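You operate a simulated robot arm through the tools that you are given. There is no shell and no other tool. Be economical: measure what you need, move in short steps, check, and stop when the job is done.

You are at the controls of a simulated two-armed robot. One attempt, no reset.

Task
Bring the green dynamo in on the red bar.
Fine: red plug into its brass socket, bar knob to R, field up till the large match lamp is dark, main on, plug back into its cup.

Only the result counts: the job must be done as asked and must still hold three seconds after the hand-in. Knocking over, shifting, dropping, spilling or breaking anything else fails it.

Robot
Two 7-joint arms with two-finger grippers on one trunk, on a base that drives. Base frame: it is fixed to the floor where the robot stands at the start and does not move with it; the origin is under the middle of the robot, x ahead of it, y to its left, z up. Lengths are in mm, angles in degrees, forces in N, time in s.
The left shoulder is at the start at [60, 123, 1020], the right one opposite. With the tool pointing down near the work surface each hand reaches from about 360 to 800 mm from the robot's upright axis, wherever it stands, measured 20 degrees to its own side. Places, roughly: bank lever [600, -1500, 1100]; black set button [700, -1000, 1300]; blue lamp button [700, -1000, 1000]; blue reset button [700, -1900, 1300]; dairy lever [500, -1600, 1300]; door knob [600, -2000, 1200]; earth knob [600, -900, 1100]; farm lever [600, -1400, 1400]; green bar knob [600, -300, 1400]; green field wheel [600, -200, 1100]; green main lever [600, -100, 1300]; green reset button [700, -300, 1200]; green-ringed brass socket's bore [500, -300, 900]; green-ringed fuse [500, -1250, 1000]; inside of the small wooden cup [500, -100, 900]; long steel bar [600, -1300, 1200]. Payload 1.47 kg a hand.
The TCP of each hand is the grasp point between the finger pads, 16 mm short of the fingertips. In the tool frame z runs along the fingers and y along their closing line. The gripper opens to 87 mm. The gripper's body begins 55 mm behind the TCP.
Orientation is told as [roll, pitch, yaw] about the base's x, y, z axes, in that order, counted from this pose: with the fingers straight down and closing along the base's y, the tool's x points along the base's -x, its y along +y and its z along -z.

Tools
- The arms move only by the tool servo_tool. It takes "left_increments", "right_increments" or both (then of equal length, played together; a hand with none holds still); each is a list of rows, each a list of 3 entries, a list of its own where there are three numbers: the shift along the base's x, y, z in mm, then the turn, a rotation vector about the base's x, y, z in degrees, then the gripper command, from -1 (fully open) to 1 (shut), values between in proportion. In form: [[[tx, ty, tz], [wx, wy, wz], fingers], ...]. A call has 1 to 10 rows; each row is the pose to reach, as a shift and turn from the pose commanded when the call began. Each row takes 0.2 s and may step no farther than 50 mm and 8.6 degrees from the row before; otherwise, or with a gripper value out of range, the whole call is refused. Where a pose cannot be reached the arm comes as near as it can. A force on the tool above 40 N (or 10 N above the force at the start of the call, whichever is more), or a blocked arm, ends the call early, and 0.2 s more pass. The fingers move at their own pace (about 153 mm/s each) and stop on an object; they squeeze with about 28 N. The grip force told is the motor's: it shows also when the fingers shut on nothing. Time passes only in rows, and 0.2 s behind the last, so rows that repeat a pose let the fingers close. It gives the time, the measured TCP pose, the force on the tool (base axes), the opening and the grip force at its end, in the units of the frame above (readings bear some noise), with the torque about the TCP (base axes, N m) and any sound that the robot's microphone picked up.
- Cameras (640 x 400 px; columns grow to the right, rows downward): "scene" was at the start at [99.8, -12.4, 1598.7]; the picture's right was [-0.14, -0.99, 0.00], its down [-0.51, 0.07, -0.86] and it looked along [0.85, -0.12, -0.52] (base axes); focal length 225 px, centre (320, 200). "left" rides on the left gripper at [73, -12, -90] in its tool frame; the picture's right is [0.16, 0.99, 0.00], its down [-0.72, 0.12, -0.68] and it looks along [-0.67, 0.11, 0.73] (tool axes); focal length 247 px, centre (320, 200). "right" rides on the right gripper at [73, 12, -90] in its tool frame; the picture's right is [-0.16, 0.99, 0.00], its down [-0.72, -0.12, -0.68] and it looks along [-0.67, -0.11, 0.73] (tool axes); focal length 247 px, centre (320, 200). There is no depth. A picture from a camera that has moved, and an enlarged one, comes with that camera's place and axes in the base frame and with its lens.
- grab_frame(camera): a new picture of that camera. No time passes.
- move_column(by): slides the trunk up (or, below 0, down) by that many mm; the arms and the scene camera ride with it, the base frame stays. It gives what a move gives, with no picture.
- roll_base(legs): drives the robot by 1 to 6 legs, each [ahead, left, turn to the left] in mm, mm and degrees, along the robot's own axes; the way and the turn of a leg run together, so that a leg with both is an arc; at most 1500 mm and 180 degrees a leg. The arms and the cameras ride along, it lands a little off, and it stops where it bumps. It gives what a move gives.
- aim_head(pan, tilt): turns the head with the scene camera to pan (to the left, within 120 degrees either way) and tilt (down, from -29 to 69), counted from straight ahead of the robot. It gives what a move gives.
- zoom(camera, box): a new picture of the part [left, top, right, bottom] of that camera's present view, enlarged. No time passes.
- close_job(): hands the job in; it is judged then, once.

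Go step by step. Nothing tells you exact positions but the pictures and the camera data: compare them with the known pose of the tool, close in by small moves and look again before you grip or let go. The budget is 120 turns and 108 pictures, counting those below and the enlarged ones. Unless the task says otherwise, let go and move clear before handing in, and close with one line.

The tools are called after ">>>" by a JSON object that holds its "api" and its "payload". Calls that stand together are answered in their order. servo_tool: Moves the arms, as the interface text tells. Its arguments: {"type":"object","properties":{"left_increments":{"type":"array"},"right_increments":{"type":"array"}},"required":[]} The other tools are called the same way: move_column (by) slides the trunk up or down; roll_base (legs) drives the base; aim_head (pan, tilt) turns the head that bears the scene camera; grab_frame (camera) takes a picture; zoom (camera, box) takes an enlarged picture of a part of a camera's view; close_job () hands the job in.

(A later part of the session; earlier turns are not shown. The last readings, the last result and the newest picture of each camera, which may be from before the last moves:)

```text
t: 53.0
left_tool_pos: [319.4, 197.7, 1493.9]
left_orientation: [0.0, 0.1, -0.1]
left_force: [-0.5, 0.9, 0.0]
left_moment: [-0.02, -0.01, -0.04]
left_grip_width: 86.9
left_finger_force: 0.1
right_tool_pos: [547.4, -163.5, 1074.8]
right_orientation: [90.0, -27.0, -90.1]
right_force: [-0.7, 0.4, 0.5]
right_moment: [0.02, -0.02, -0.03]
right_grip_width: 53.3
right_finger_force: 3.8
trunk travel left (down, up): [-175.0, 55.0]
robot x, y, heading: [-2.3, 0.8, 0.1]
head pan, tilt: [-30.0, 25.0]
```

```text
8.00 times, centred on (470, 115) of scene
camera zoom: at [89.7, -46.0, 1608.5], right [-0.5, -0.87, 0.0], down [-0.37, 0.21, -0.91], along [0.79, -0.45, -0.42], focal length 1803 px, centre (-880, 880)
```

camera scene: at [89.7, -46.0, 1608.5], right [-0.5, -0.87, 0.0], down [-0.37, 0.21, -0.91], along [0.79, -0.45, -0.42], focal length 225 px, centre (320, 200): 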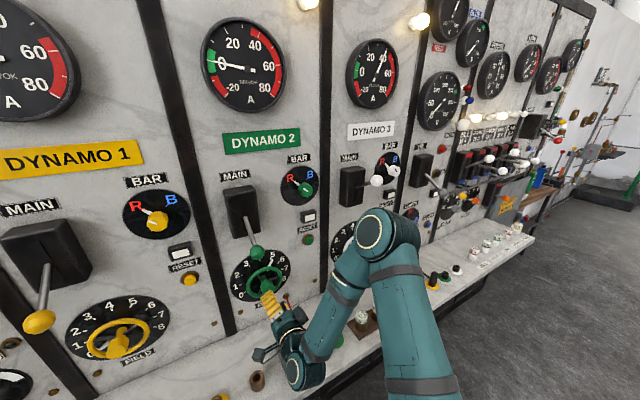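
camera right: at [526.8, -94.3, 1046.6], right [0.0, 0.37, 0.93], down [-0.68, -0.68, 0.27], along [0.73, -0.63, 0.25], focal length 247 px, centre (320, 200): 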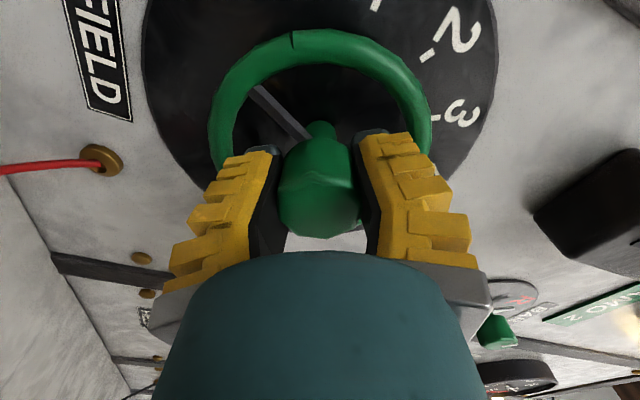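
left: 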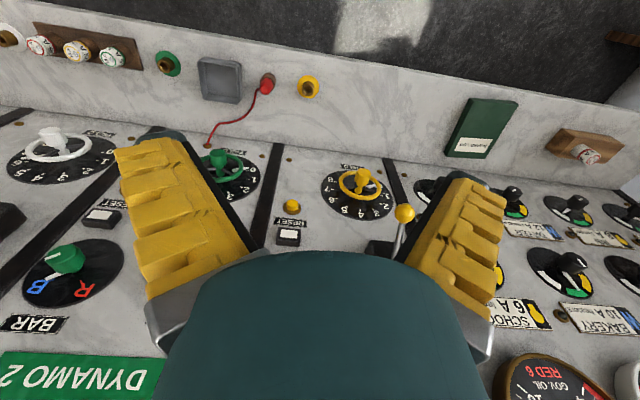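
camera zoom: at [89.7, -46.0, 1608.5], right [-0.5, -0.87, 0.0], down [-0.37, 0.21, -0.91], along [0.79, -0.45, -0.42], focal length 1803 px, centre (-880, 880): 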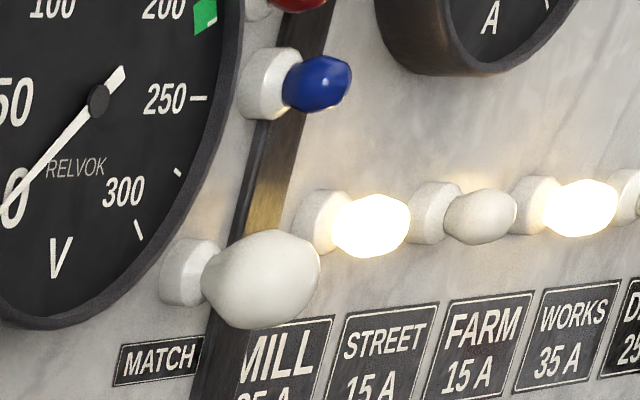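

The lamp stays dark. Now the main lever: I untwist the hand so its camera sees the lever from below, and check that the plug is still in its socket.

>>> {"api": "servo_tool", "payload": {"right_increments": [[[-4, -2, 0], [-8, 0, 0], -0.1], [[-8, -4, 0], [-16, 0, 0], -0.1], [[-12, -6, 0], [-24, 0, 0], -0.1], [[-16, -8, 0], [-32, 0, 0], -0.1], [[-20, -10, 0], [-40, 0, 0], -0.1], [[-20, -12, 0], [-48, 0, 0], -0.1], [[-20, -12, 0], [-56, 0, 0], -0.1], [[-20, -12, 0], [-63, 0, 0], -0.1]]}}

>>> {"api": "grab_frame", "payload": {"camera": "right"}}

>>> {"api": "aim_head", "payload": {"pan": -8, "tilt": 35}}

>>> {"api": "grab_frame", "payload": {"camera": "scene"}}

```text
t: 54.8
left_tool_pos: [320.1, 199.1, 1493.5]
left_orientation: [0.0, 0.0, 0.0]
left_force: [-1.3, -0.2, -0.4]
left_moment: [0.01, -0.03, -0.02]
left_grip_width: 86.8
left_finger_force: 0.2
right_tool_pos: [526.9, -175.6, 1074.6]
right_orientation: [-86.0, -90.0, 85.9]
right_force: [0.5, -0.3, 0.1]
right_moment: [0.01, -0.02, 0.03]
right_grip_width: 53.2
right_finger_force: 4.1
trunk travel left (down, up): [-175.0, 55.0]
robot x, y, heading: [-0.0, -0.7, 0.0]
head pan, tilt: [-30.0, 25.0]
```

```text
37 pictures are left
camera right: at [437.6, -162.8, 1000.8], right [0.0, 0.99, 0.16], down [-0.68, -0.11, 0.72], along [0.73, -0.11, 0.67], focal length 247 px, centre (320, 200)
```

right: 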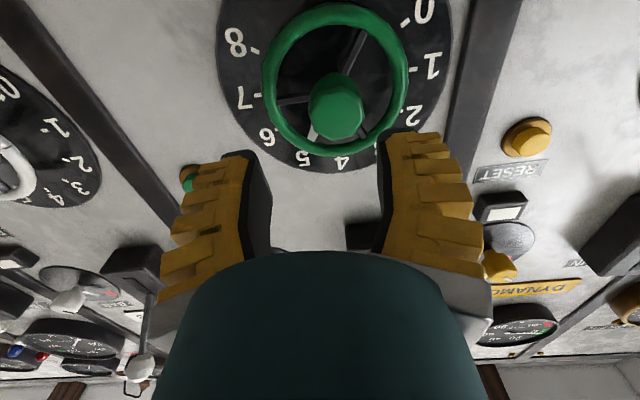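

```text
t: 55.6
left_tool_pos: [320.6, 198.2, 1492.7]
left_orientation: [0.0, 0.0, 0.0]
left_force: [0.1, 0.1, 0.3]
left_moment: [0.02, 0.02, -0.02]
left_grip_width: 87.1
left_finger_force: 0.1
right_tool_pos: [525.9, -176.1, 1074.0]
right_orientation: [82.5, -90.1, -82.4]
right_force: [0.8, -0.2, 0.4]
right_moment: [-0.01, 0.0, -0.01]
right_grip_width: 53.1
right_finger_force: 3.8
trunk travel left (down, up): [-175.0, 55.0]
robot x, y, heading: [0.8, 1.6, -0.1]
head pan, tilt: [-8.0, 35.0]
```

```text
36 pictures are left
camera scene: at [97.9, -12.1, 1592.7], right [-0.14, -0.99, 0.0], down [-0.57, 0.08, -0.82], along [0.81, -0.11, -0.57], focal length 225 px, centre (320, 200)
```

scene: 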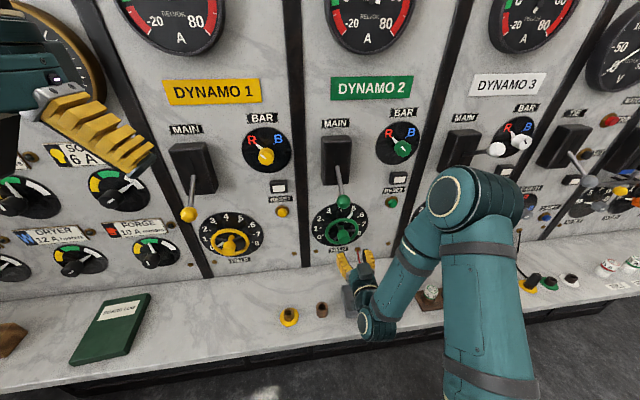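

The field pointer stands at about 4.6. Now I bring the right hand in front of the main lever's ball (about [560, -138, 1255]) staying back at x≈470.

>>> {"api": "servo_tool", "payload": {"right_increments": [[[-30, -15, 20], [0, 0, 0], -0.1], [[-45, -20, 60], [0, 0, 0], -0.1], [[-52, -25, 100], [0, 0, 0], -0.1], [[-56, -25, 140], [0, 0, 0], -0.1], [[-56, -10, 165], [0, 0, 0], -0.1], [[-56, 20, 178], [0, 0, 0], -0.1], [[-56, 36, 178], [0, 0, 0], -0.1]]}}

>>> {"api": "grab_frame", "payload": {"camera": "right"}}

>>> {"api": "grab_frame", "payload": {"camera": "scene"}}

```text
t: 57.0
left_tool_pos: [318.3, 195.2, 1494.1]
left_orientation: [0.0, -0.1, -0.1]
left_force: [0.0, 0.4, -0.5]
left_moment: [-0.07, 0.0, 0.01]
left_grip_width: 87.2
left_finger_force: 0.1
right_tool_pos: [508.9, -175.5, 1253.5]
right_orientation: [9.3, -89.0, -10.7]
right_force: [-17.0, -11.1, -5.5]
right_moment: [0.16, 0.0, 0.56]
right_grip_width: 48.2
right_finger_force: 0.0
right hand out of reach, approached as far as the arm can: row 1, 2, 3, 4, 5, 6
trunk travel left (down, up): [-175.0, 55.0]
robot x, y, heading: [0.7, -0.5, -0.1]
head pan, tilt: [-8.0, 35.0]
stopped in row 6 (right hand): the force on the tool passed its limit at 48 N (the readings are from after the stop); the commanded pose is now the measured one
```

```text
35 pictures are left
camera right: at [418.4, -161.8, 1181.5], right [0.03, 0.99, 0.16], down [-0.67, -0.1, 0.73], along [0.74, -0.13, 0.66], focal length 247 px, centre (320, 200)
```

right: 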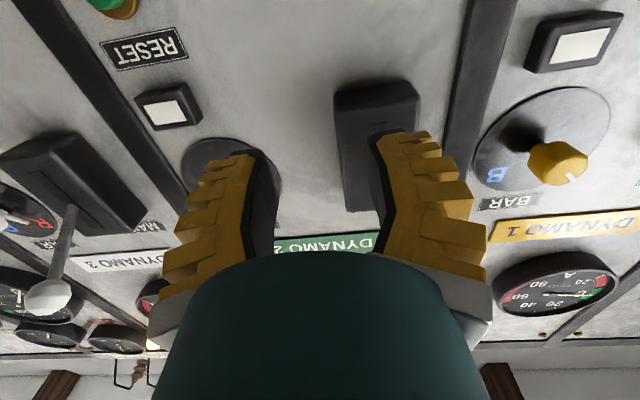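

```text
34 pictures are left
camera scene: at [95.6, -13.1, 1592.8], right [-0.14, -0.99, 0.0], down [-0.57, 0.08, -0.82], along [0.81, -0.12, -0.57], focal length 225 px, centre (320, 200)
```

scene: 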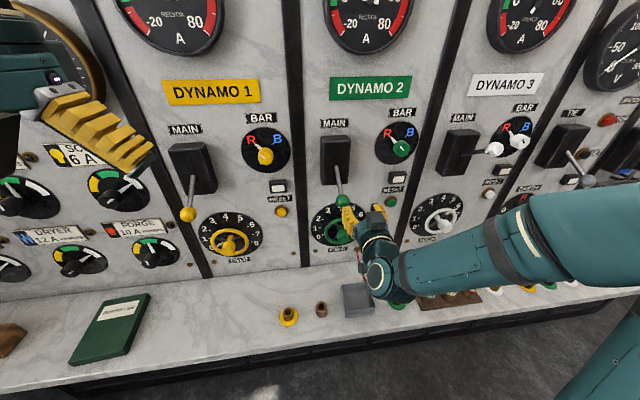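

The finger brushed the lever ball since the arm can't fold back that far. I move clear sideways and drive the base back 100 mm for room.

>>> {"api": "servo_tool", "payload": {"right_increments": [[[0, -20, 0], [0, 0, 0], -0.1], [[0, -40, 0], [0, 0, 0], -0.1]]}}

>>> {"api": "roll_base", "payload": {"legs": [[-100, 0, 0]]}}

>>> {"api": "zoom", "payload": {"camera": "scene", "box": [280, 90, 440, 340]}}

```text
t: 57.6
left_tool_pos: [319.6, 197.5, 1493.7]
left_orientation: [-0.1, 0.1, -0.1]
left_force: [-0.2, -0.4, 0.2]
left_moment: [0.01, -0.01, -0.02]
left_grip_width: 87.3
left_finger_force: 0.0
right_tool_pos: [511.5, -212.1, 1255.7]
right_orientation: [8.9, -89.3, -9.9]
right_force: [-0.5, 0.3, 0.6]
right_moment: [0.02, -0.01, 0.07]
right_grip_width: 53.4
right_finger_force: 3.6
trunk travel left (down, up): [-175.0, 55.0]
robot x, y, heading: [0.5, -1.5, -0.0]
head pan, tilt: [-8.0, 35.0]
```

```text
t: 58.8
left_tool_pos: [219.2, 197.1, 1494.2]
left_orientation: [0.0, 0.0, -0.1]
left_force: [-0.2, -0.3, 0.8]
left_moment: [-0.03, -0.01, 0.0]
left_grip_width: 87.1
left_finger_force: 0.0
right_tool_pos: [411.2, -213.2, 1255.9]
right_orientation: [8.5, -89.3, -9.7]
right_force: [-0.7, 0.5, 0.4]
right_moment: [0.01, 0.01, 0.02]
right_grip_width: 53.1
right_finger_force: 4.2
trunk travel left (down, up): [-175.0, 55.0]
robot x, y, heading: [-99.7, 2.3, -0.0]
head pan, tilt: [-8.0, 35.0]
```

```text
1.60 times, centred on (360, 215) of scene
camera zoom: at [-3.4, -12.2, 1592.7], right [-0.14, -0.99, 0.0], down [-0.57, 0.08, -0.82], along [0.81, -0.12, -0.57], focal length 361 px, centre (256, 176)
```

zoom: 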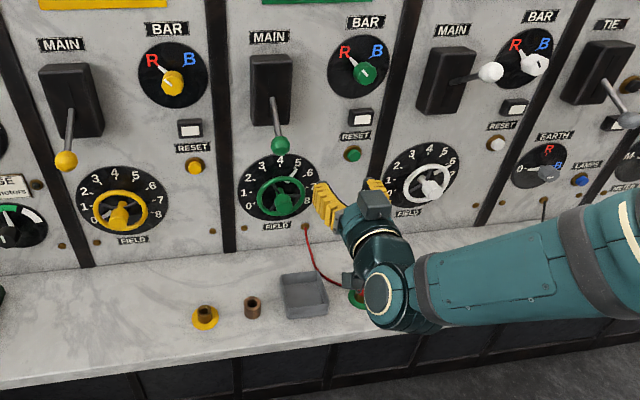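

The ball is at about [531, -134, 1272]. I place the hand 100 mm in front of it and look.

>>> {"api": "servo_tool", "payload": {"right_increments": [[[0, 40, 8], [0, 0, 0], -0.1], [[0, 78, 16], [0, 0, 0], -0.1]]}}

>>> {"api": "grab_frame", "payload": {"camera": "right"}}

>>> {"api": "zoom", "payload": {"camera": "scene", "box": [280, 110, 400, 240]}}

```text
t: 59.4
left_tool_pos: [219.0, 197.6, 1493.5]
left_orientation: [0.1, 0.0, -0.1]
left_force: [-0.4, 0.3, -0.5]
left_moment: [-0.05, 0.0, 0.0]
left_grip_width: 86.8
left_finger_force: 0.0
right_tool_pos: [411.0, -133.6, 1273.5]
right_orientation: [7.6, -89.2, -8.7]
right_force: [0.8, 0.4, 0.3]
right_moment: [0.0, -0.01, 0.0]
right_grip_width: 53.3
right_finger_force: 4.2
trunk travel left (down, up): [-175.0, 55.0]
robot x, y, heading: [-100.2, -0.6, -0.3]
head pan, tilt: [-8.0, 35.0]
```

```text
32 pictures are left
camera right: at [322.0, -120.2, 1199.8], right [0.02, 0.99, 0.16], down [-0.67, -0.1, 0.73], along [0.74, -0.12, 0.66], focal length 247 px, centre (320, 200)
```

right: 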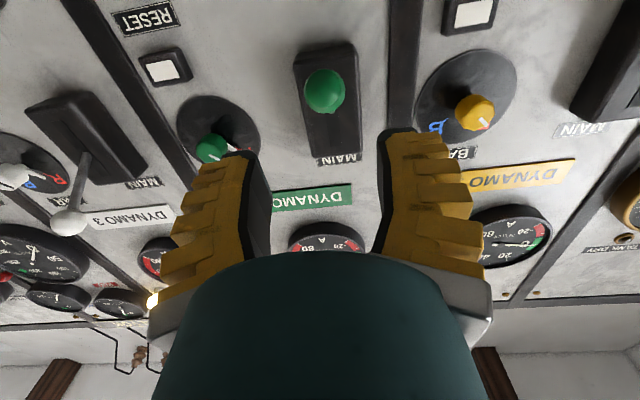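

```text
3.08 times, centred on (340, 175) of scene
camera zoom: at [-3.4, -11.7, 1592.7], right [-0.14, -0.99, 0.0], down [-0.57, 0.08, -0.82], along [0.81, -0.12, -0.57], focal length 694 px, centre (258, 277)
```

zoom: 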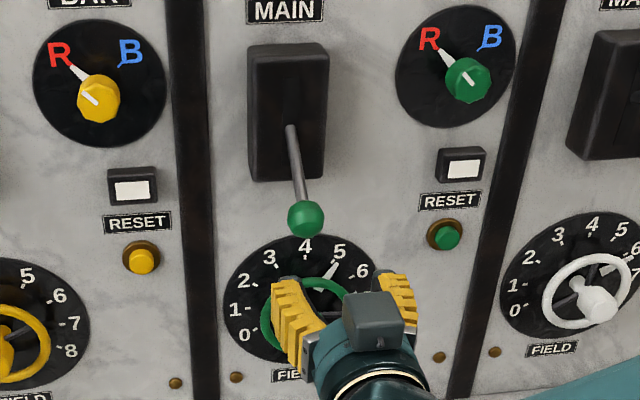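

The ball is at about [540, -133, 1272] (33 mm), while the closed Dynamo 3 lever's ball sits near z 1388 – so the stroke is about 116 mm up on an arc. I approach and look before gripping.

>>> {"api": "servo_tool", "payload": {"right_increments": [[[40, 0, 0], [0, 0, 0], -0.3], [[80, 0.5, 0], [0, 0, 0], -0.3], [[110, 0.5, -1], [0, 0, 0], -0.3], [[125, 0.5, -1], [0, 0, 0], -0.3]]}}

>>> {"api": "grab_frame", "payload": {"camera": "right"}}

>>> {"api": "zoom", "payload": {"camera": "scene", "box": [280, 110, 400, 240]}}

```text
t: 60.4
left_tool_pos: [220.1, 197.3, 1492.7]
left_orientation: [0.0, 0.0, -0.1]
left_force: [-0.1, -0.7, -0.7]
left_moment: [0.03, -0.01, -0.04]
left_grip_width: 87.1
left_finger_force: 0.1
right_tool_pos: [537.2, -132.5, 1270.4]
right_orientation: [6.4, -89.2, -7.5]
right_force: [0.1, -0.1, -0.4]
right_moment: [0.02, 0.02, 0.03]
right_grip_width: 61.3
right_finger_force: 3.3
trunk travel left (down, up): [-175.0, 55.0]
robot x, y, heading: [-104.9, 5.0, -0.1]
head pan, tilt: [-8.0, 35.0]
```

```text
30 pictures are left
camera right: at [446.3, -120.2, 1197.2], right [0.02, 0.99, 0.16], down [-0.67, -0.1, 0.73], along [0.74, -0.12, 0.66], focal length 247 px, centre (320, 200)
```

right: 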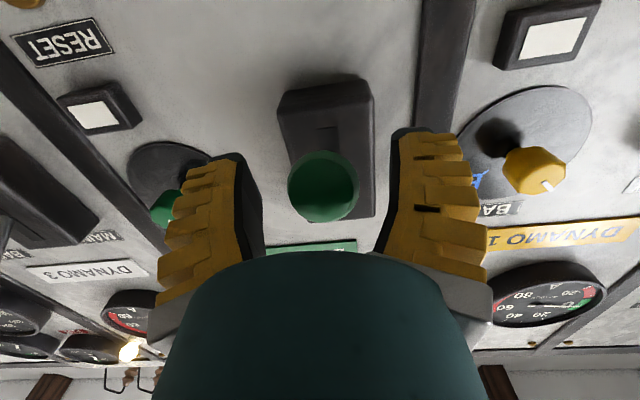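

```text
3.08 times, centred on (340, 175) of scene
camera zoom: at [-2.7, -12.3, 1592.7], right [-0.14, -0.99, 0.0], down [-0.57, 0.08, -0.82], along [0.81, -0.12, -0.57], focal length 694 px, centre (258, 277)
```

zoom: 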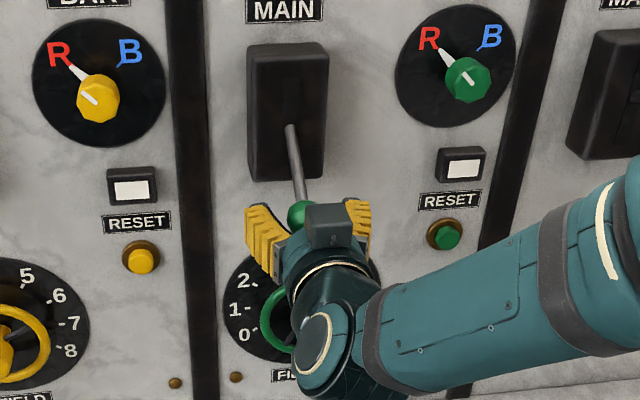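

The ball is exactly at the TCP. Gripping and lifting through the first half of the arc.

>>> {"api": "servo_tool", "payload": {"right_increments": [[[0, 0, 0], [0, 0, 0], 1], [[0, 0, 0], [0, 0, 0], 1], [[-5, 0, 10], [0, 0, 0], 1], [[-9, 0, 20], [0, 0, 0], 1], [[-13, 0, 30], [0, 0, 0], 1], [[-15, 0, 40], [0, 0, 0], 1], [[-17, 0, 50], [0, 0, 0], 1], [[-17, 0, 60], [0, 0, 0], 1]]}}

```text
t: 62.2
left_tool_pos: [221.2, 198.9, 1492.4]
left_orientation: [0.0, 0.1, -0.1]
left_force: [0.3, 1.0, -0.6]
left_moment: [-0.01, -0.02, -0.01]
left_grip_width: 87.0
left_finger_force: 0.1
right_tool_pos: [520.8, -132.6, 1330.5]
right_orientation: [8.3, -89.3, -9.7]
right_force: [5.6, 4.0, -7.3]
right_moment: [0.03, 0.64, -0.05]
right_grip_width: 28.9
right_finger_force: 30.1
trunk travel left (down, up): [-175.0, 55.0]
robot x, y, heading: [-99.4, -1.3, -0.2]
head pan, tilt: [-8.0, 35.0]
```

Smooth so far. Continuing the upper half.

>>> {"api": "servo_tool", "payload": {"right_increments": [[[0, 0, 10], [0, 0, 0], 1], [[2, 0, 20], [0, 0, 0], 1], [[5, 0, 30], [0, 0, 0], 1], [[8, 0, 40], [0, 0, 0], 1], [[12, 0, 48], [0, 0, 0], 1], [[16, 0, 56], [0, 0, 0], 1]]}}

>>> {"api": "zoom", "payload": {"camera": "scene", "box": [280, 50, 480, 240]}}

```text
t: 63.6
left_tool_pos: [221.2, 198.7, 1493.0]
left_orientation: [-0.1, 0.1, -0.2]
left_force: [0.2, 0.3, 0.2]
left_moment: [0.03, 0.01, -0.02]
left_grip_width: 87.1
left_finger_force: 0.0
right_tool_pos: [537.3, -132.7, 1383.5]
right_orientation: [2.2, -89.0, -3.3]
right_force: [9.4, 5.9, -10.4]
right_moment: [0.02, 0.66, -0.02]
right_grip_width: 29.9
right_finger_force: 29.5
trunk travel left (down, up): [-175.0, 55.0]
robot x, y, heading: [-99.5, -2.0, -0.2]
head pan, tilt: [-8.0, 35.0]
```

```text
2.11 times, centred on (380, 145) of scene
camera zoom: at [0.2, -11.4, 1592.5], right [-0.14, -0.99, 0.0], down [-0.57, 0.08, -0.82], along [0.81, -0.12, -0.58], focal length 475 px, centre (194, 316)
```

zoom: 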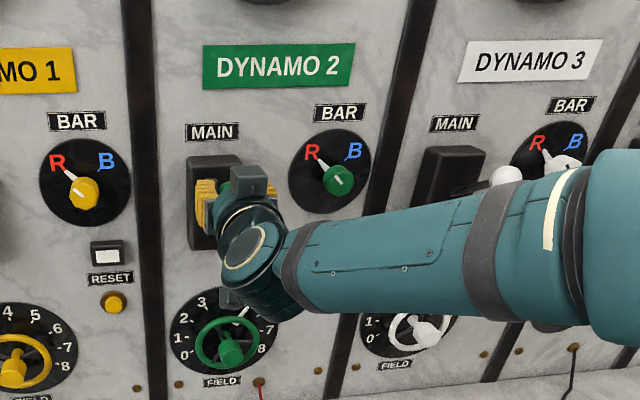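

Pushing on gently to find the upper stop.

>>> {"api": "servo_tool", "payload": {"right_increments": [[[3, 0, 5], [0, 0, 0], 1], [[6, 0, 10], [0, 0, 0], 1], [[9, 0, 14], [0, 0, 0], 1]]}}

>>> {"api": "aim_head", "payload": {"pan": -20, "tilt": 20}}

>>> {"api": "grab_frame", "payload": {"camera": "scene"}}

```text
t: 64.4
left_tool_pos: [224.7, 198.8, 1492.1]
left_orientation: [0.0, 0.2, -0.1]
left_force: [0.2, -0.4, -0.6]
left_moment: [0.0, 0.07, 0.01]
left_grip_width: 86.7
left_finger_force: 0.0
right_tool_pos: [549.3, -132.8, 1400.5]
right_orientation: [6.6, -89.3, -7.7]
right_force: [19.2, 6.1, -10.5]
right_moment: [0.02, -0.5, -0.06]
right_grip_width: 28.5
right_finger_force: 29.8
trunk travel left (down, up): [-175.0, 55.0]
robot x, y, heading: [-96.2, 1.0, -0.2]
head pan, tilt: [-8.0, 35.0]
```

```text
t: 65.1
left_tool_pos: [219.4, 197.7, 1493.7]
left_orientation: [0.0, -0.1, -0.2]
left_force: [-0.7, 0.3, -0.2]
left_moment: [0.04, -0.02, -0.01]
left_grip_width: 87.0
left_finger_force: 0.0
right_tool_pos: [544.8, -134.7, 1401.0]
right_orientation: [8.6, -89.3, -9.9]
right_force: [0.0, 2.2, 4.2]
right_moment: [0.06, -0.01, -0.04]
right_grip_width: 0.0
right_finger_force: 29.0
trunk travel left (down, up): [-175.0, 55.0]
robot x, y, heading: [-100.5, -2.1, 0.1]
head pan, tilt: [-20.0, 20.0]
```

```text
27 pictures are left
camera scene: at [-2.9, -31.2, 1616.6], right [-0.34, -0.94, 0.0], down [-0.32, 0.12, -0.94], along [0.88, -0.32, -0.34], focal length 225 px, centre (320, 200)
```

scene: 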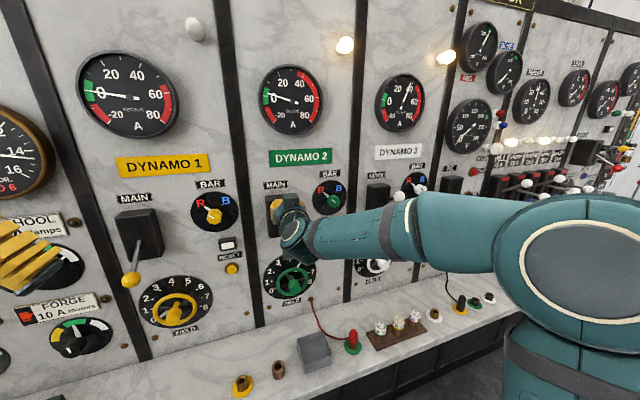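

The Dynamo 2 lamp has come on – main is closed; the ball slid out of the fingers at its stop. I retreat straight back and check everything.

>>> {"api": "servo_tool", "payload": {"right_increments": [[[-30, 0, 0], [0, 0, 0], 1], [[-70, 0, 0], [0, 0, 0], 1], [[-110, 0, 0], [0, 0, 0], 0.5], [[-130, -45, 0], [0, 0, 0], 0], [[-130, -90, 0], [0, 0, 0], -0.25]]}}

>>> {"api": "grab_frame", "payload": {"camera": "scene"}}

>>> {"api": "zoom", "payload": {"camera": "scene", "box": [250, 30, 510, 190]}}

```text
t: 66.3
left_tool_pos: [220.6, 195.5, 1493.1]
left_orientation: [0.0, 0.0, -0.1]
left_force: [-0.4, -0.2, -0.2]
left_moment: [-0.01, 0.02, 0.0]
left_grip_width: 87.0
left_finger_force: 0.1
right_tool_pos: [414.8, -224.3, 1401.7]
right_orientation: [7.8, -89.2, -8.9]
right_force: [-0.5, 0.1, -0.4]
right_moment: [0.02, 0.03, -0.02]
right_grip_width: 59.6
right_finger_force: 3.3
trunk travel left (down, up): [-175.0, 55.0]
robot x, y, heading: [-105.4, 1.4, 0.1]
head pan, tilt: [-20.0, 20.0]
```

```text
26 pictures are left
camera scene: at [-2.1, -32.1, 1616.5], right [-0.34, -0.94, 0.0], down [-0.32, 0.12, -0.94], along [0.88, -0.32, -0.34], focal length 225 px, centre (320, 200)
```

scene: 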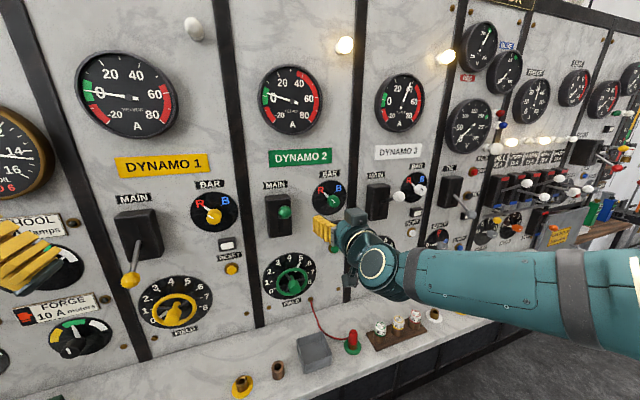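

```text
2.46 times, centred on (380, 110) of scene
camera zoom: at [-2.1, -32.1, 1616.5], right [-0.34, -0.94, 0.0], down [-0.32, 0.12, -0.94], along [0.88, -0.32, -0.34], focal length 555 px, centre (172, 422)
```

zoom: 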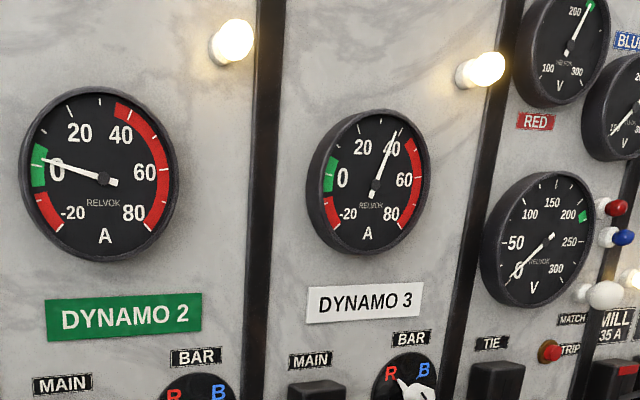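

Main lever up, Dynamo 2's lamp lit, ammeter in the green, match lamp dark. Now I turn the hand back down to fetch the plug.

>>> {"api": "servo_tool", "payload": {"right_increments": [[[-3, -8, -10], [0, 8.5, 0], -0.25], [[-6, -16, -20], [0, 17, 0], -0.25], [[-9, -24, -30], [0, 25.5, 0], -0.25], [[-12, -32, -45], [0, 34, 0], -0.25], [[-15, -40, -60], [0, 42.5, 0], -0.25], [[-18, -50, -80], [0, 51, 0], -0.25], [[-20, -60, -100], [0, 59.5, 0], -0.25], [[-20, -70, -120], [0, 68, 0], -0.25], [[-20, -80, -140], [0, 76.5, 0], -0.25], [[-20, -90, -160], [0, 85, 0], -0.25]]}}

>>> {"api": "servo_tool", "payload": {"right_increments": [[[10, -2, -20], [0, 4, -4], -0.25], [[25, -4, -50], [0, 4, -12], -0.25], [[40, -6, -80], [0, 4, -20], -0.25], [[55, -8, -110], [0, 4, -28], -0.25], [[65, -10, -140], [0, 4, -36], -0.25], [[75, -12, -170], [0, 4, -44], -0.25]]}}

```text
t: 68.5
left_tool_pos: [221.9, 198.0, 1491.7]
left_orientation: [0.0, 0.1, -0.1]
left_force: [-0.2, 0.2, 0.5]
left_moment: [-0.03, 0.02, 0.03]
left_grip_width: 87.2
left_finger_force: 0.0
right_tool_pos: [395.6, -312.8, 1240.2]
right_orientation: [-1.1, -4.1, -0.1]
right_force: [-0.3, 0.4, -0.4]
right_moment: [-0.02, 0.01, 0.01]
right_grip_width: 59.3
right_finger_force: 3.3
trunk travel left (down, up): [-175.0, 55.0]
robot x, y, heading: [-99.2, -0.9, 0.0]
head pan, tilt: [-20.0, 20.0]
```

```text
t: 69.9
left_tool_pos: [220.0, 197.1, 1494.3]
left_orientation: [0.1, 0.0, 0.0]
left_force: [-0.2, -0.3, 0.1]
left_moment: [-0.01, 0.01, -0.02]
left_grip_width: 86.9
left_finger_force: 0.0
right_tool_pos: [430.5, -250.7, 1130.8]
right_orientation: [-2.5, -0.6, -44.3]
right_force: [-0.5, -0.5, -0.6]
right_moment: [0.03, 0.01, -0.03]
right_grip_width: 59.3
right_finger_force: 3.6
right hand out of reach, approached as far as the arm can: row 2, 3, 4, 5, 6
trunk travel left (down, up): [-175.0, 55.0]
robot x, y, heading: [-101.1, 0.4, 0.0]
head pan, tilt: [-20.0, 20.0]
```

The arm is limited at this base distance. I drive the base forward 100 mm again and re-approach.

>>> {"api": "roll_base", "payload": {"legs": [[100, 0, 0]]}}

>>> {"api": "servo_tool", "payload": {"right_increments": [[[-15, -25, -20], [0.8, 0.6, -0.5], -0.25], [[-30, -50, -40], [1.6, 0.6, -0.5], -0.25], [[-50, -77, -60], [2, 0.6, -0.5], -0.25]]}}

>>> {"api": "grab_frame", "payload": {"camera": "right"}}

```text
t: 71.1
left_tool_pos: [322.5, 196.8, 1493.3]
left_orientation: [0.1, 0.0, -0.3]
left_force: [0.2, -0.3, -0.4]
left_moment: [-0.01, 0.04, 0.03]
left_grip_width: 86.9
left_finger_force: 0.0
right_tool_pos: [531.2, -250.2, 1130.1]
right_orientation: [-2.6, -0.6, -44.2]
right_force: [-0.3, -0.7, 1.3]
right_moment: [-0.01, 0.0, 0.0]
right_grip_width: 59.3
right_finger_force: 3.4
trunk travel left (down, up): [-175.0, 55.0]
robot x, y, heading: [1.2, -0.5, -0.2]
head pan, tilt: [-20.0, 20.0]
```

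```text
t: 71.9
left_tool_pos: [322.6, 196.5, 1493.8]
left_orientation: [-0.1, 0.1, -0.2]
left_force: [0.7, -0.1, -0.1]
left_moment: [-0.06, 0.02, 0.01]
left_grip_width: 86.7
left_finger_force: 0.1
right_tool_pos: [480.3, -270.0, 1092.9]
right_orientation: [-2.0, 0.9, -44.7]
right_force: [-0.4, 1.1, -0.1]
right_moment: [-0.03, 0.04, -0.03]
right_grip_width: 59.4
right_finger_force: 3.4
right hand out of reach, approached as far as the arm can: row 1, 2, 3
trunk travel left (down, up): [-175.0, 55.0]
robot x, y, heading: [-0.2, 1.3, -0.2]
head pan, tilt: [-20.0, 20.0]
```

```text
24 pictures are left
camera right: at [440.2, -209.1, 1182.6], right [0.81, 0.59, -0.03], down [0.46, -0.58, 0.67], along [0.38, -0.56, -0.74], focal length 247 px, centre (320, 200)
```

right: 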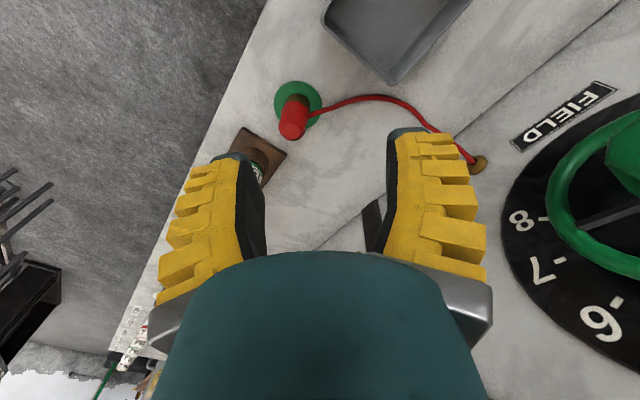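

The wrist looks near a limit in this configuration. Let me look at how the cord leaves the plug before choosing the grip angle.

>>> {"api": "zoom", "payload": {"camera": "right", "box": [250, 60, 350, 160]}}

>>> {"api": "servo_tool", "payload": {"right_increments": [[[0, -4, 0], [0.5, 0, 8], -0.25], [[-10, -8, 0], [1, -0.3, 16], -0.25], [[-20, -12, 0], [1.5, -0.6, 24], -0.25], [[-30, -16, 0], [2, -0.9, 32], -0.25], [[-30, -20, 0], [2, -0.9, 40], -0.25], [[-30, -30, 0], [2, -0.9, 45], -0.25]]}}

```text
4.00 times, centred on (300, 110) of right
camera zoom: at [440.2, -209.1, 1182.6], right [0.81, 0.59, -0.03], down [0.46, -0.58, 0.67], along [0.38, -0.56, -0.74], focal length 988 px, centre (400, 560)
```

zoom: 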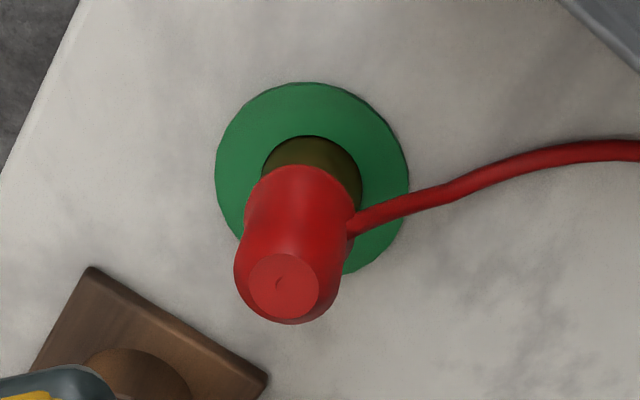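

```text
t: 73.3
left_tool_pos: [322.1, 198.8, 1492.1]
left_orientation: [-0.1, 0.1, -0.2]
left_force: [0.0, 1.0, -0.9]
left_moment: [-0.03, 0.04, -0.02]
left_grip_width: 86.9
left_finger_force: 0.0
right_tool_pos: [452.6, -297.9, 1094.3]
right_orientation: [0.5, 1.1, 0.5]
right_force: [-0.9, 1.0, -0.6]
right_moment: [-0.07, 0.02, 0.03]
right_grip_width: 59.6
right_finger_force: 3.8
trunk travel left (down, up): [-175.0, 55.0]
robot x, y, heading: [-0.2, 1.4, -0.2]
head pan, tilt: [-20.0, 20.0]
```

Yaw 0 is reachable, and the cord leaves between +x and +y; earlier the cord didn't hinder the fingers. I'll grip with yaw 0: moving above the plug.

>>> {"api": "servo_tool", "payload": {"right_increments": [[[10, -10, -25], [-0.5, -1, -0.5], -0.1], [[20, -20, -50], [-0.5, -1, -0.5], -0.1], [[26, -30, -90], [-0.5, -1, -0.5], -0.1]]}}

>>> {"api": "zoom", "payload": {"camera": "right", "box": [170, 20, 470, 220]}}

```text
t: 74.1
left_tool_pos: [321.6, 197.5, 1493.1]
left_orientation: [0.0, 0.0, -0.2]
left_force: [-0.4, 0.2, -0.1]
left_moment: [-0.03, -0.01, 0.01]
left_grip_width: 86.9
left_finger_force: 0.0
right_tool_pos: [445.6, -288.5, 1066.2]
right_orientation: [0.1, 0.1, 0.0]
right_force: [0.1, -0.1, -1.2]
right_moment: [0.0, 0.03, 0.02]
right_grip_width: 53.3
right_finger_force: 3.8
right hand out of reach, approached as far as the arm can: row 1, 2, 3
trunk travel left (down, up): [-175.0, 55.0]
robot x, y, heading: [-2.7, 1.3, -0.1]
head pan, tilt: [-20.0, 20.0]
```

```text
2.00 times, centred on (320, 120) of right
camera zoom: at [372.8, -276.5, 1156.5], right [0.16, 0.99, 0.0], down [0.72, -0.12, 0.68], along [0.67, -0.11, -0.73], focal length 494 px, centre (320, 360)
```

zoom: 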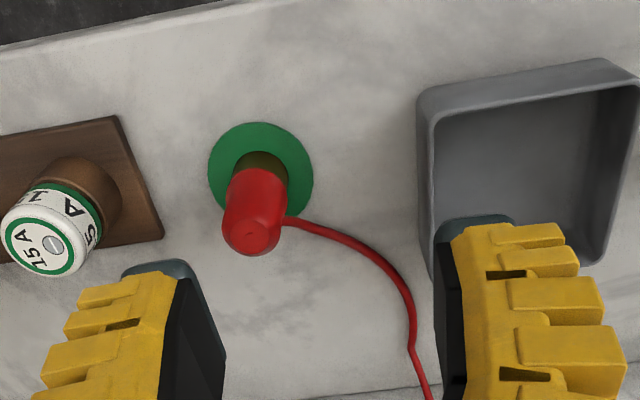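

Still limited; the elbow configuration must differ from before. Let me look at the arm.

>>> {"api": "aim_head", "payload": {"pan": -35, "tilt": 45}}

>>> {"api": "grab_frame", "payload": {"camera": "scene"}}

```text
t: 75.0
left_tool_pos: [321.0, 197.3, 1493.9]
left_orientation: [0.0, 0.0, -0.2]
left_force: [-0.4, -0.1, 0.5]
left_moment: [0.0, 0.0, -0.02]
left_grip_width: 87.3
left_finger_force: 0.0
right_tool_pos: [443.3, -288.3, 1067.3]
right_orientation: [0.2, 0.2, -0.1]
right_force: [0.2, -0.3, 0.1]
right_moment: [0.0, 0.01, 0.0]
right_grip_width: 53.5
right_finger_force: 3.7
trunk travel left (down, up): [-175.0, 55.0]
robot x, y, heading: [1.3, -4.1, -0.3]
head pan, tilt: [-35.0, 45.0]
```

```text
21 pictures are left
camera scene: at [77.9, -46.9, 1577.9], right [-0.58, -0.82, 0.0], down [-0.58, 0.41, -0.71], along [0.58, -0.41, -0.71], focal length 225 px, centre (320, 200)
```

scene: 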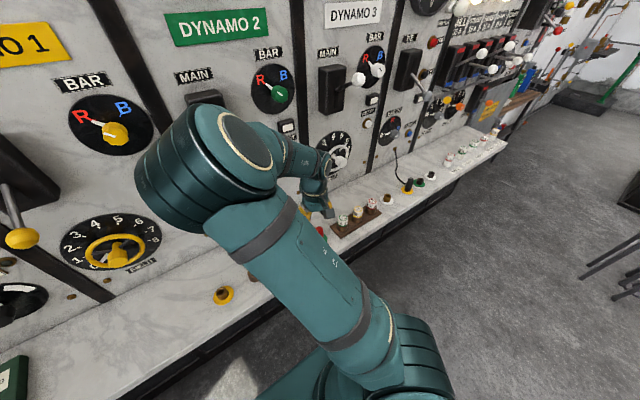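

The elbow has swung up to the left, unlike before. I take the hand back, up and to the right, to let the arm unfold into its original posture.

>>> {"api": "servo_tool", "payload": {"right_increments": [[[-8, -15, 35], [0, 0, 0], -0.1], [[-16, -30, 70], [0, 0, 0], -0.1], [[-24, -45, 105], [0, 0, 0], -0.1], [[-32, -60, 140], [0, 0, 0], -0.1], [[-40, -75, 175], [0, 0, 0], -0.1], [[-50, -95, 210], [0, 0, 0], -0.1], [[-60, -115, 245], [0, 0, 0], -0.1], [[-70, -135, 280], [0, 0, 0], -0.1], [[-80, -155, 315], [0, 0, 0], -0.1], [[-90, -175, 350], [0, 0, 0], -0.1]]}}

>>> {"api": "grab_frame", "payload": {"camera": "scene"}}

```text
t: 77.2
left_tool_pos: [320.5, 195.6, 1492.4]
left_orientation: [0.0, 0.0, -0.2]
left_force: [0.8, 1.0, 0.0]
left_moment: [0.02, -0.01, 0.01]
left_grip_width: 86.9
left_finger_force: 0.0
right_tool_pos: [355.9, -462.5, 1416.5]
right_orientation: [0.2, 0.2, -0.1]
right_force: [0.3, -0.8, 0.2]
right_moment: [0.02, -0.03, -0.02]
right_grip_width: 53.4
right_finger_force: 3.9
trunk travel left (down, up): [-175.0, 55.0]
robot x, y, heading: [-0.3, 0.7, -0.1]
head pan, tilt: [-35.0, 45.0]
```

```text
20 pictures are left
camera scene: at [77.6, -47.6, 1577.9], right [-0.58, -0.82, 0.0], down [-0.58, 0.41, -0.71], along [0.58, -0.41, -0.71], focal length 225 px, centre (320, 200)
```

scene: 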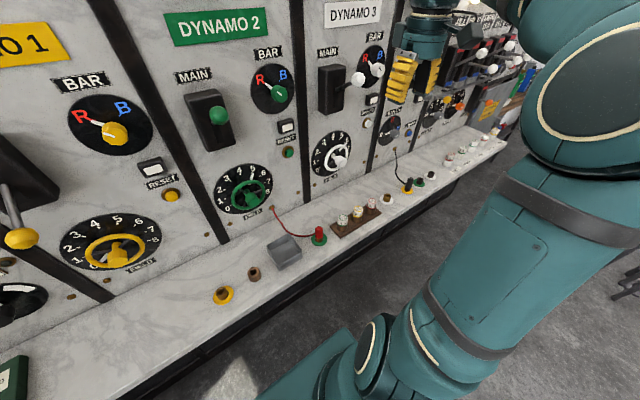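

The elbow is out to the right again. I retrace the original path down.

>>> {"api": "servo_tool", "payload": {"right_increments": [[[-3, 40, 14], [0, 0, 0], -0.1], [[-6, 80, 28], [0, 0, 0], -0.1], [[-9, 120, 42], [0, 0, 0], -0.1], [[-9, 154, 54], [0, 0, 0], -0.1]]}}

>>> {"api": "servo_tool", "payload": {"right_increments": [[[9, 20, -40], [0, 0, 0], -0.1], [[18, 40, -80], [0, 0, 0], -0.1], [[27, 60, -120], [0, 0, 0], -0.1], [[36, 80, -160], [0, 0, 0], -0.1], [[45, 100, -200], [0, 0, 0], -0.1], [[54, 120, -240], [0, 0, 0], -0.1], [[63, 140, -280], [0, 0, 0], -0.1], [[72, 158, -320], [0, 0, 0], -0.1]]}}

>>> {"api": "servo_tool", "payload": {"right_increments": [[[12, 0, -20], [0, 0, -7.5], -0.1], [[24, 0, -40], [0, 0, -15], -0.1], [[36, -10, -60], [0, 0, -22.5], -0.1], [[48, -20, -80], [0, 0, -30], -0.1], [[56, -35, -100], [0, 0, -37.5], -0.1], [[59, -70, -125], [0, 0, -45], -0.1], [[59, -105, -135], [0, 0, -45], -0.1], [[59, -140, -135], [0, 0, -45], -0.1], [[59, -174, -135], [0, 0, -45], -0.1]]}}

```text
t: 78.2
left_tool_pos: [321.2, 197.0, 1495.0]
left_orientation: [-0.1, -0.1, -0.2]
left_force: [-0.2, 0.4, 0.6]
left_moment: [0.02, 0.01, 0.02]
left_grip_width: 87.1
left_finger_force: 0.1
right_tool_pos: [348.7, -305.7, 1470.5]
right_orientation: [0.0, 0.0, -0.2]
right_force: [-0.2, 0.0, -0.5]
right_moment: [0.01, 0.02, -0.01]
right_grip_width: 53.2
right_finger_force: 3.7
trunk travel left (down, up): [-175.0, 55.0]
robot x, y, heading: [1.0, 1.2, -0.2]
head pan, tilt: [-35.0, 45.0]
```

```text
t: 80.0
left_tool_pos: [321.1, 197.0, 1494.1]
left_orientation: [0.0, 0.0, -0.2]
left_force: [0.0, -1.0, -0.2]
left_moment: [0.01, 0.01, 0.02]
left_grip_width: 87.0
left_finger_force: 0.0
right_tool_pos: [418.9, -149.8, 1151.3]
right_orientation: [0.0, 0.3, -0.3]
right_force: [-0.5, -0.9, -0.4]
right_moment: [-0.01, 0.01, -0.03]
right_grip_width: 53.3
right_finger_force: 4.0
trunk travel left (down, up): [-175.0, 55.0]
robot x, y, heading: [2.1, 3.4, -0.1]
head pan, tilt: [-35.0, 45.0]
```

```text
t: 82.0
left_tool_pos: [322.0, 196.4, 1493.1]
left_orientation: [0.0, 0.0, -0.2]
left_force: [-0.4, -0.9, -0.6]
left_moment: [-0.01, 0.0, 0.01]
left_grip_width: 86.9
left_finger_force: 0.1
right_tool_pos: [480.4, -324.5, 1015.8]
right_orientation: [0.1, 0.0, -45.2]
right_force: [-0.5, 0.1, 0.2]
right_moment: [0.05, 0.0, -0.01]
right_grip_width: 53.1
right_finger_force: 4.4
trunk travel left (down, up): [-175.0, 55.0]
robot x, y, heading: [1.6, 1.4, -0.1]
head pan, tilt: [-35.0, 45.0]
```

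It worked; the hand is above the plug. Checking the alignment before descending.

>>> {"api": "zoom", "payload": {"camera": "right", "box": [220, 60, 420, 200]}}

```text
2.86 times, centred on (320, 130) of right
camera zoom: at [437.2, -264.5, 1103.9], right [0.81, 0.58, 0.0], down [0.43, -0.6, 0.68], along [0.4, -0.55, -0.73], focal length 706 px, centre (320, 400)
```

zoom: 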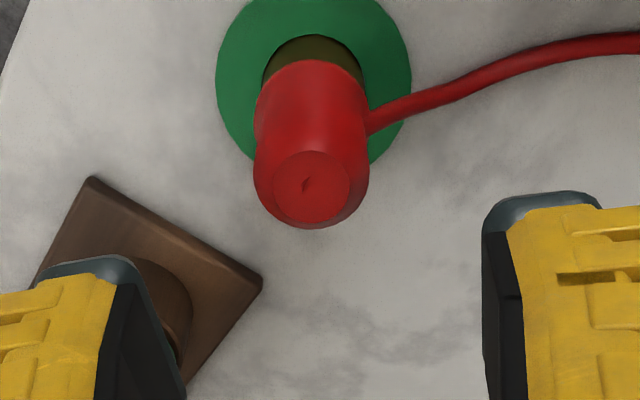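

Shift (0,-4) fits both the image and the remembered seat position. I descend and grip the plug.

>>> {"api": "servo_tool", "payload": {"right_increments": [[[0, -4, -25], [0, 0, 0], -0.1], [[0, -4, -50], [0, 0, 0], -0.1], [[0, -4, -75], [0, 0, 0], -0.1], [[0, -4, -89], [0, 0, 0], -0.1]]}}

>>> {"api": "zoom", "payload": {"camera": "right", "box": [180, 80, 460, 270]}}

```text
t: 83.0
left_tool_pos: [320.8, 196.5, 1492.4]
left_orientation: [0.1, 0.0, -0.3]
left_force: [0.7, 0.3, -0.3]
left_moment: [0.0, 0.01, 0.01]
left_grip_width: 87.0
left_finger_force: 0.0
right_tool_pos: [480.0, -327.7, 926.6]
right_orientation: [0.1, 0.0, -45.2]
right_force: [0.2, -0.1, -0.8]
right_moment: [0.03, 0.02, -0.01]
right_grip_width: 53.5
right_finger_force: 3.8
trunk travel left (down, up): [-175.0, 55.0]
robot x, y, heading: [3.4, -3.5, -0.1]
head pan, tilt: [-35.0, 45.0]
```

```text
2.11 times, centred on (320, 175) of right
camera zoom: at [436.4, -267.5, 1015.0], right [0.81, 0.58, 0.0], down [0.43, -0.6, 0.68], along [0.4, -0.55, -0.73], focal length 520 px, centre (320, 253)
```

zoom: 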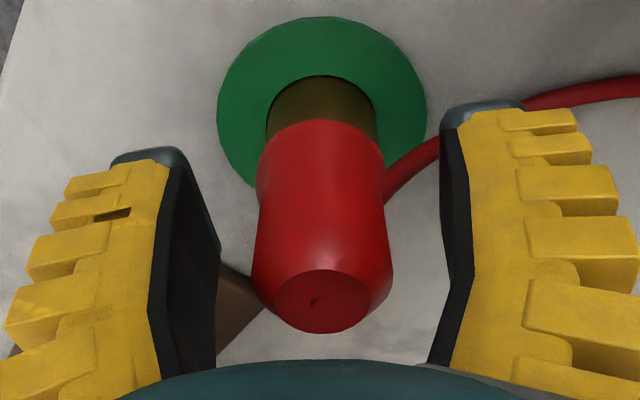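

Centred. Gripping, then lifting straight out.

>>> {"api": "servo_tool", "payload": {"right_increments": [[[0, 0, 3], [0, 0, 0], -0.1], [[0, 0, 3], [0, 0, 0], 1], [[0, 0, 3], [0, 0, 0], 1], [[0, 0, 3], [0, 0, 0], 1], [[0, 0, 15], [0, 0, 0], 1], [[0, 0, 35], [0, 0, 0], 1], [[0, 0, 60], [0, 0, 0], 1], [[0, 0, 88], [0, 0, 0], 1]]}}

>>> {"api": "zoom", "payload": {"camera": "right", "box": [220, 50, 420, 240]}}

```text
t: 84.8
left_tool_pos: [320.8, 197.8, 1493.5]
left_orientation: [0.0, 0.0, -0.2]
left_force: [1.0, 0.2, 0.2]
left_moment: [0.01, -0.03, 0.0]
left_grip_width: 87.0
left_finger_force: 0.0
right_tool_pos: [478.7, -326.3, 1011.2]
right_orientation: [0.2, 0.1, -45.2]
right_force: [-0.1, -0.9, -0.5]
right_moment: [0.01, -0.01, 0.0]
right_grip_width: 23.0
right_finger_force: 28.1
trunk travel left (down, up): [-175.0, 55.0]
robot x, y, heading: [1.2, -2.0, -0.3]
head pan, tilt: [-35.0, 45.0]
```

```text
2.11 times, centred on (320, 145) of right
camera zoom: at [434.9, -266.4, 1100.1], right [0.81, 0.58, 0.0], down [0.43, -0.6, 0.68], along [0.4, -0.55, -0.73], focal length 520 px, centre (320, 316)
```

zoom: 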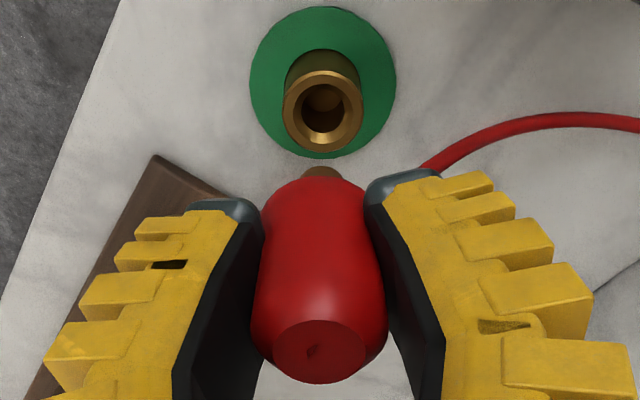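

Plug is out. From my command record the cup lies at (+0.7, +254) from here; moving over it.

>>> {"api": "servo_tool", "payload": {"right_increments": [[[0, 40, 10], [0, 0, 0], 1], [[0, 85, 10], [0, 0, 0], 1], [[0, 130, 10], [0, 0, 0], 1], [[0, 175, 10], [0, 0, 0], 1], [[0, 220, 10], [0, 0, 0], 1], [[0.7, 254, 0], [0, 0, 0], 1], [[0.7, 254, -20], [0, 0, 0], 1]]}}

>>> {"api": "zoom", "payload": {"camera": "right", "box": [270, 50, 370, 160]}}

>>> {"api": "aim_head", "payload": {"pan": -8, "tilt": 50}}

>>> {"api": "grab_frame", "payload": {"camera": "scene"}}

```text
t: 86.4
left_tool_pos: [322.1, 196.9, 1492.2]
left_orientation: [0.0, 0.0, -0.1]
left_force: [-0.6, 0.3, -0.6]
left_moment: [0.02, 0.0, -0.03]
left_grip_width: 86.9
left_finger_force: 0.0
right_tool_pos: [481.4, -72.3, 995.1]
right_orientation: [0.1, 0.1, -45.0]
right_force: [0.8, 0.3, -0.4]
right_moment: [-0.01, 0.01, 0.01]
right_grip_width: 22.8
right_finger_force: 28.5
trunk travel left (down, up): [-175.0, 55.0]
robot x, y, heading: [3.3, -4.2, -0.2]
head pan, tilt: [-35.0, 45.0]
```

```text
3.64 times, centred on (320, 105) of right
camera zoom: at [438.6, -12.3, 1084.0], right [0.81, 0.58, 0.0], down [0.43, -0.6, 0.68], along [0.4, -0.55, -0.73], focal length 898 px, centre (320, 546)
```

zoom: 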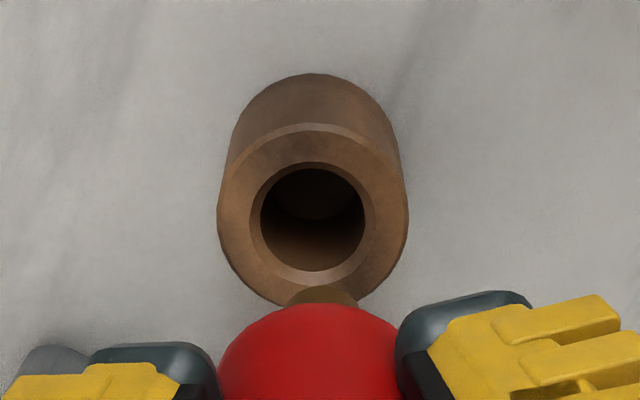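

```text
t: 87.3
left_tool_pos: [321.2, 196.2, 1494.1]
left_orientation: [0.0, 0.0, -0.2]
left_force: [-0.2, 0.2, 0.2]
left_moment: [0.0, 0.01, 0.04]
left_grip_width: 87.1
left_finger_force: 0.1
right_tool_pos: [481.4, -71.9, 995.5]
right_orientation: [0.2, 0.1, -45.1]
right_force: [-0.1, 0.4, -1.3]
right_moment: [0.0, -0.02, -0.01]
right_grip_width: 22.6
right_finger_force: 27.9
trunk travel left (down, up): [-175.0, 55.0]
robot x, y, heading: [-0.4, 1.4, -0.3]
head pan, tilt: [-8.0, 50.0]
```

```text
15 pictures are left
camera scene: at [87.7, -11.2, 1571.0], right [-0.14, -0.99, 0.0], down [-0.76, 0.11, -0.64], along [0.64, -0.09, -0.77], focal length 225 px, centre (320, 200)
```

scene: 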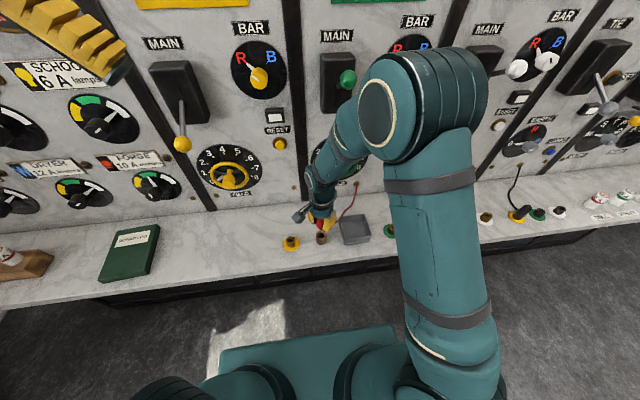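

Aligned to about 2 mm. Small correction (-0.5,-1.7) and lower until the pin is just above the mouth.

>>> {"api": "servo_tool", "payload": {"right_increments": [[[-0.5, -1.7, -20], [0, 0, 0], 1], [[-0.5, -1.7, -38], [0, 0, 0], 1]]}}

>>> {"api": "zoom", "payload": {"camera": "scene", "box": [305, 222, 341, 252]}}

>>> {"api": "zoom", "payload": {"camera": "right", "box": [270, 50, 370, 160]}}

```text
t: 87.9
left_tool_pos: [321.9, 196.6, 1494.0]
left_orientation: [0.1, 0.0, -0.2]
left_force: [0.9, 0.1, -0.1]
left_moment: [0.03, 0.01, 0.01]
left_grip_width: 87.0
left_finger_force: 0.0
right_tool_pos: [479.6, -74.5, 956.8]
right_orientation: [0.1, 0.1, -45.1]
right_force: [0.6, 0.5, -0.4]
right_moment: [-0.03, 0.0, -0.01]
right_grip_width: 22.3
right_finger_force: 27.9
trunk travel left (down, up): [-175.0, 55.0]
robot x, y, heading: [-0.7, -2.6, -0.2]
head pan, tilt: [-8.0, 50.0]
```

```text
13.33 times, centred on (323, 237) of scene
camera zoom: at [87.8, -11.0, 1570.9], right [-0.14, -0.99, 0.0], down [-0.76, 0.11, -0.64], along [0.64, -0.09, -0.77], focal length 3006 px, centre (280, -293)
```

zoom: 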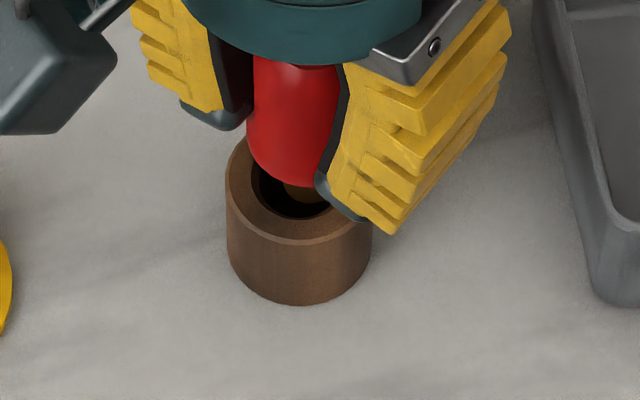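

```text
3.64 times, centred on (320, 105) of right
camera zoom: at [436.5, -15.5, 1045.1], right [0.81, 0.58, 0.0], down [0.43, -0.6, 0.68], along [0.4, -0.55, -0.73], focal length 898 px, centre (320, 546)
```

zoom: 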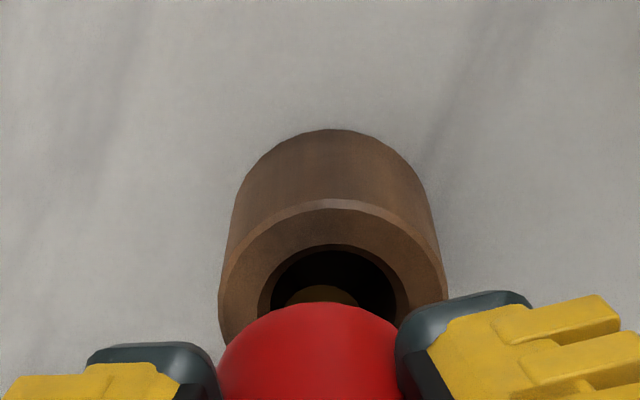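

The pin is slightly to the -y side; correct (+1,+1.2) and lower into the cup.

>>> {"api": "servo_tool", "payload": {"right_increments": [[[1, 1.2, 0], [0, 0, 0], 1], [[1, 1.2, -4], [0, 0, 0], 1], [[1, 1.2, -8], [0, 0, 0], 1], [[1, 1.2, -12], [0, 0, 0], 1]]}}

>>> {"api": "zoom", "payload": {"camera": "scene", "box": [305, 222, 341, 252]}}

```text
t: 88.9
left_tool_pos: [321.3, 197.2, 1493.6]
left_orientation: [0.0, 0.0, -0.2]
left_force: [0.4, 0.2, 0.7]
left_moment: [-0.03, 0.01, 0.0]
left_grip_width: 86.9
left_finger_force: 0.0
right_tool_pos: [480.7, -73.4, 944.4]
right_orientation: [0.2, 0.1, -45.1]
right_force: [-0.1, 0.7, -1.4]
right_moment: [0.01, -0.06, 0.01]
right_grip_width: 22.3
right_finger_force: 27.8
trunk travel left (down, up): [-175.0, 55.0]
robot x, y, heading: [3.4, -2.3, -0.2]
head pan, tilt: [-8.0, 50.0]
```

```text
13.33 times, centred on (323, 237) of scene
camera zoom: at [87.7, -11.1, 1570.9], right [-0.14, -0.99, 0.0], down [-0.76, 0.11, -0.64], along [0.64, -0.09, -0.77], focal length 3006 px, centre (280, -293)
```

zoom: 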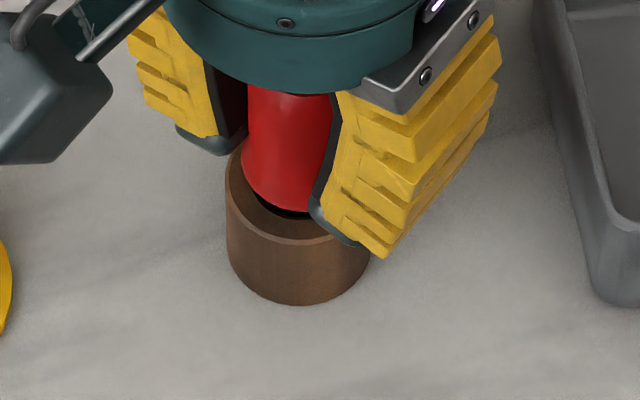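

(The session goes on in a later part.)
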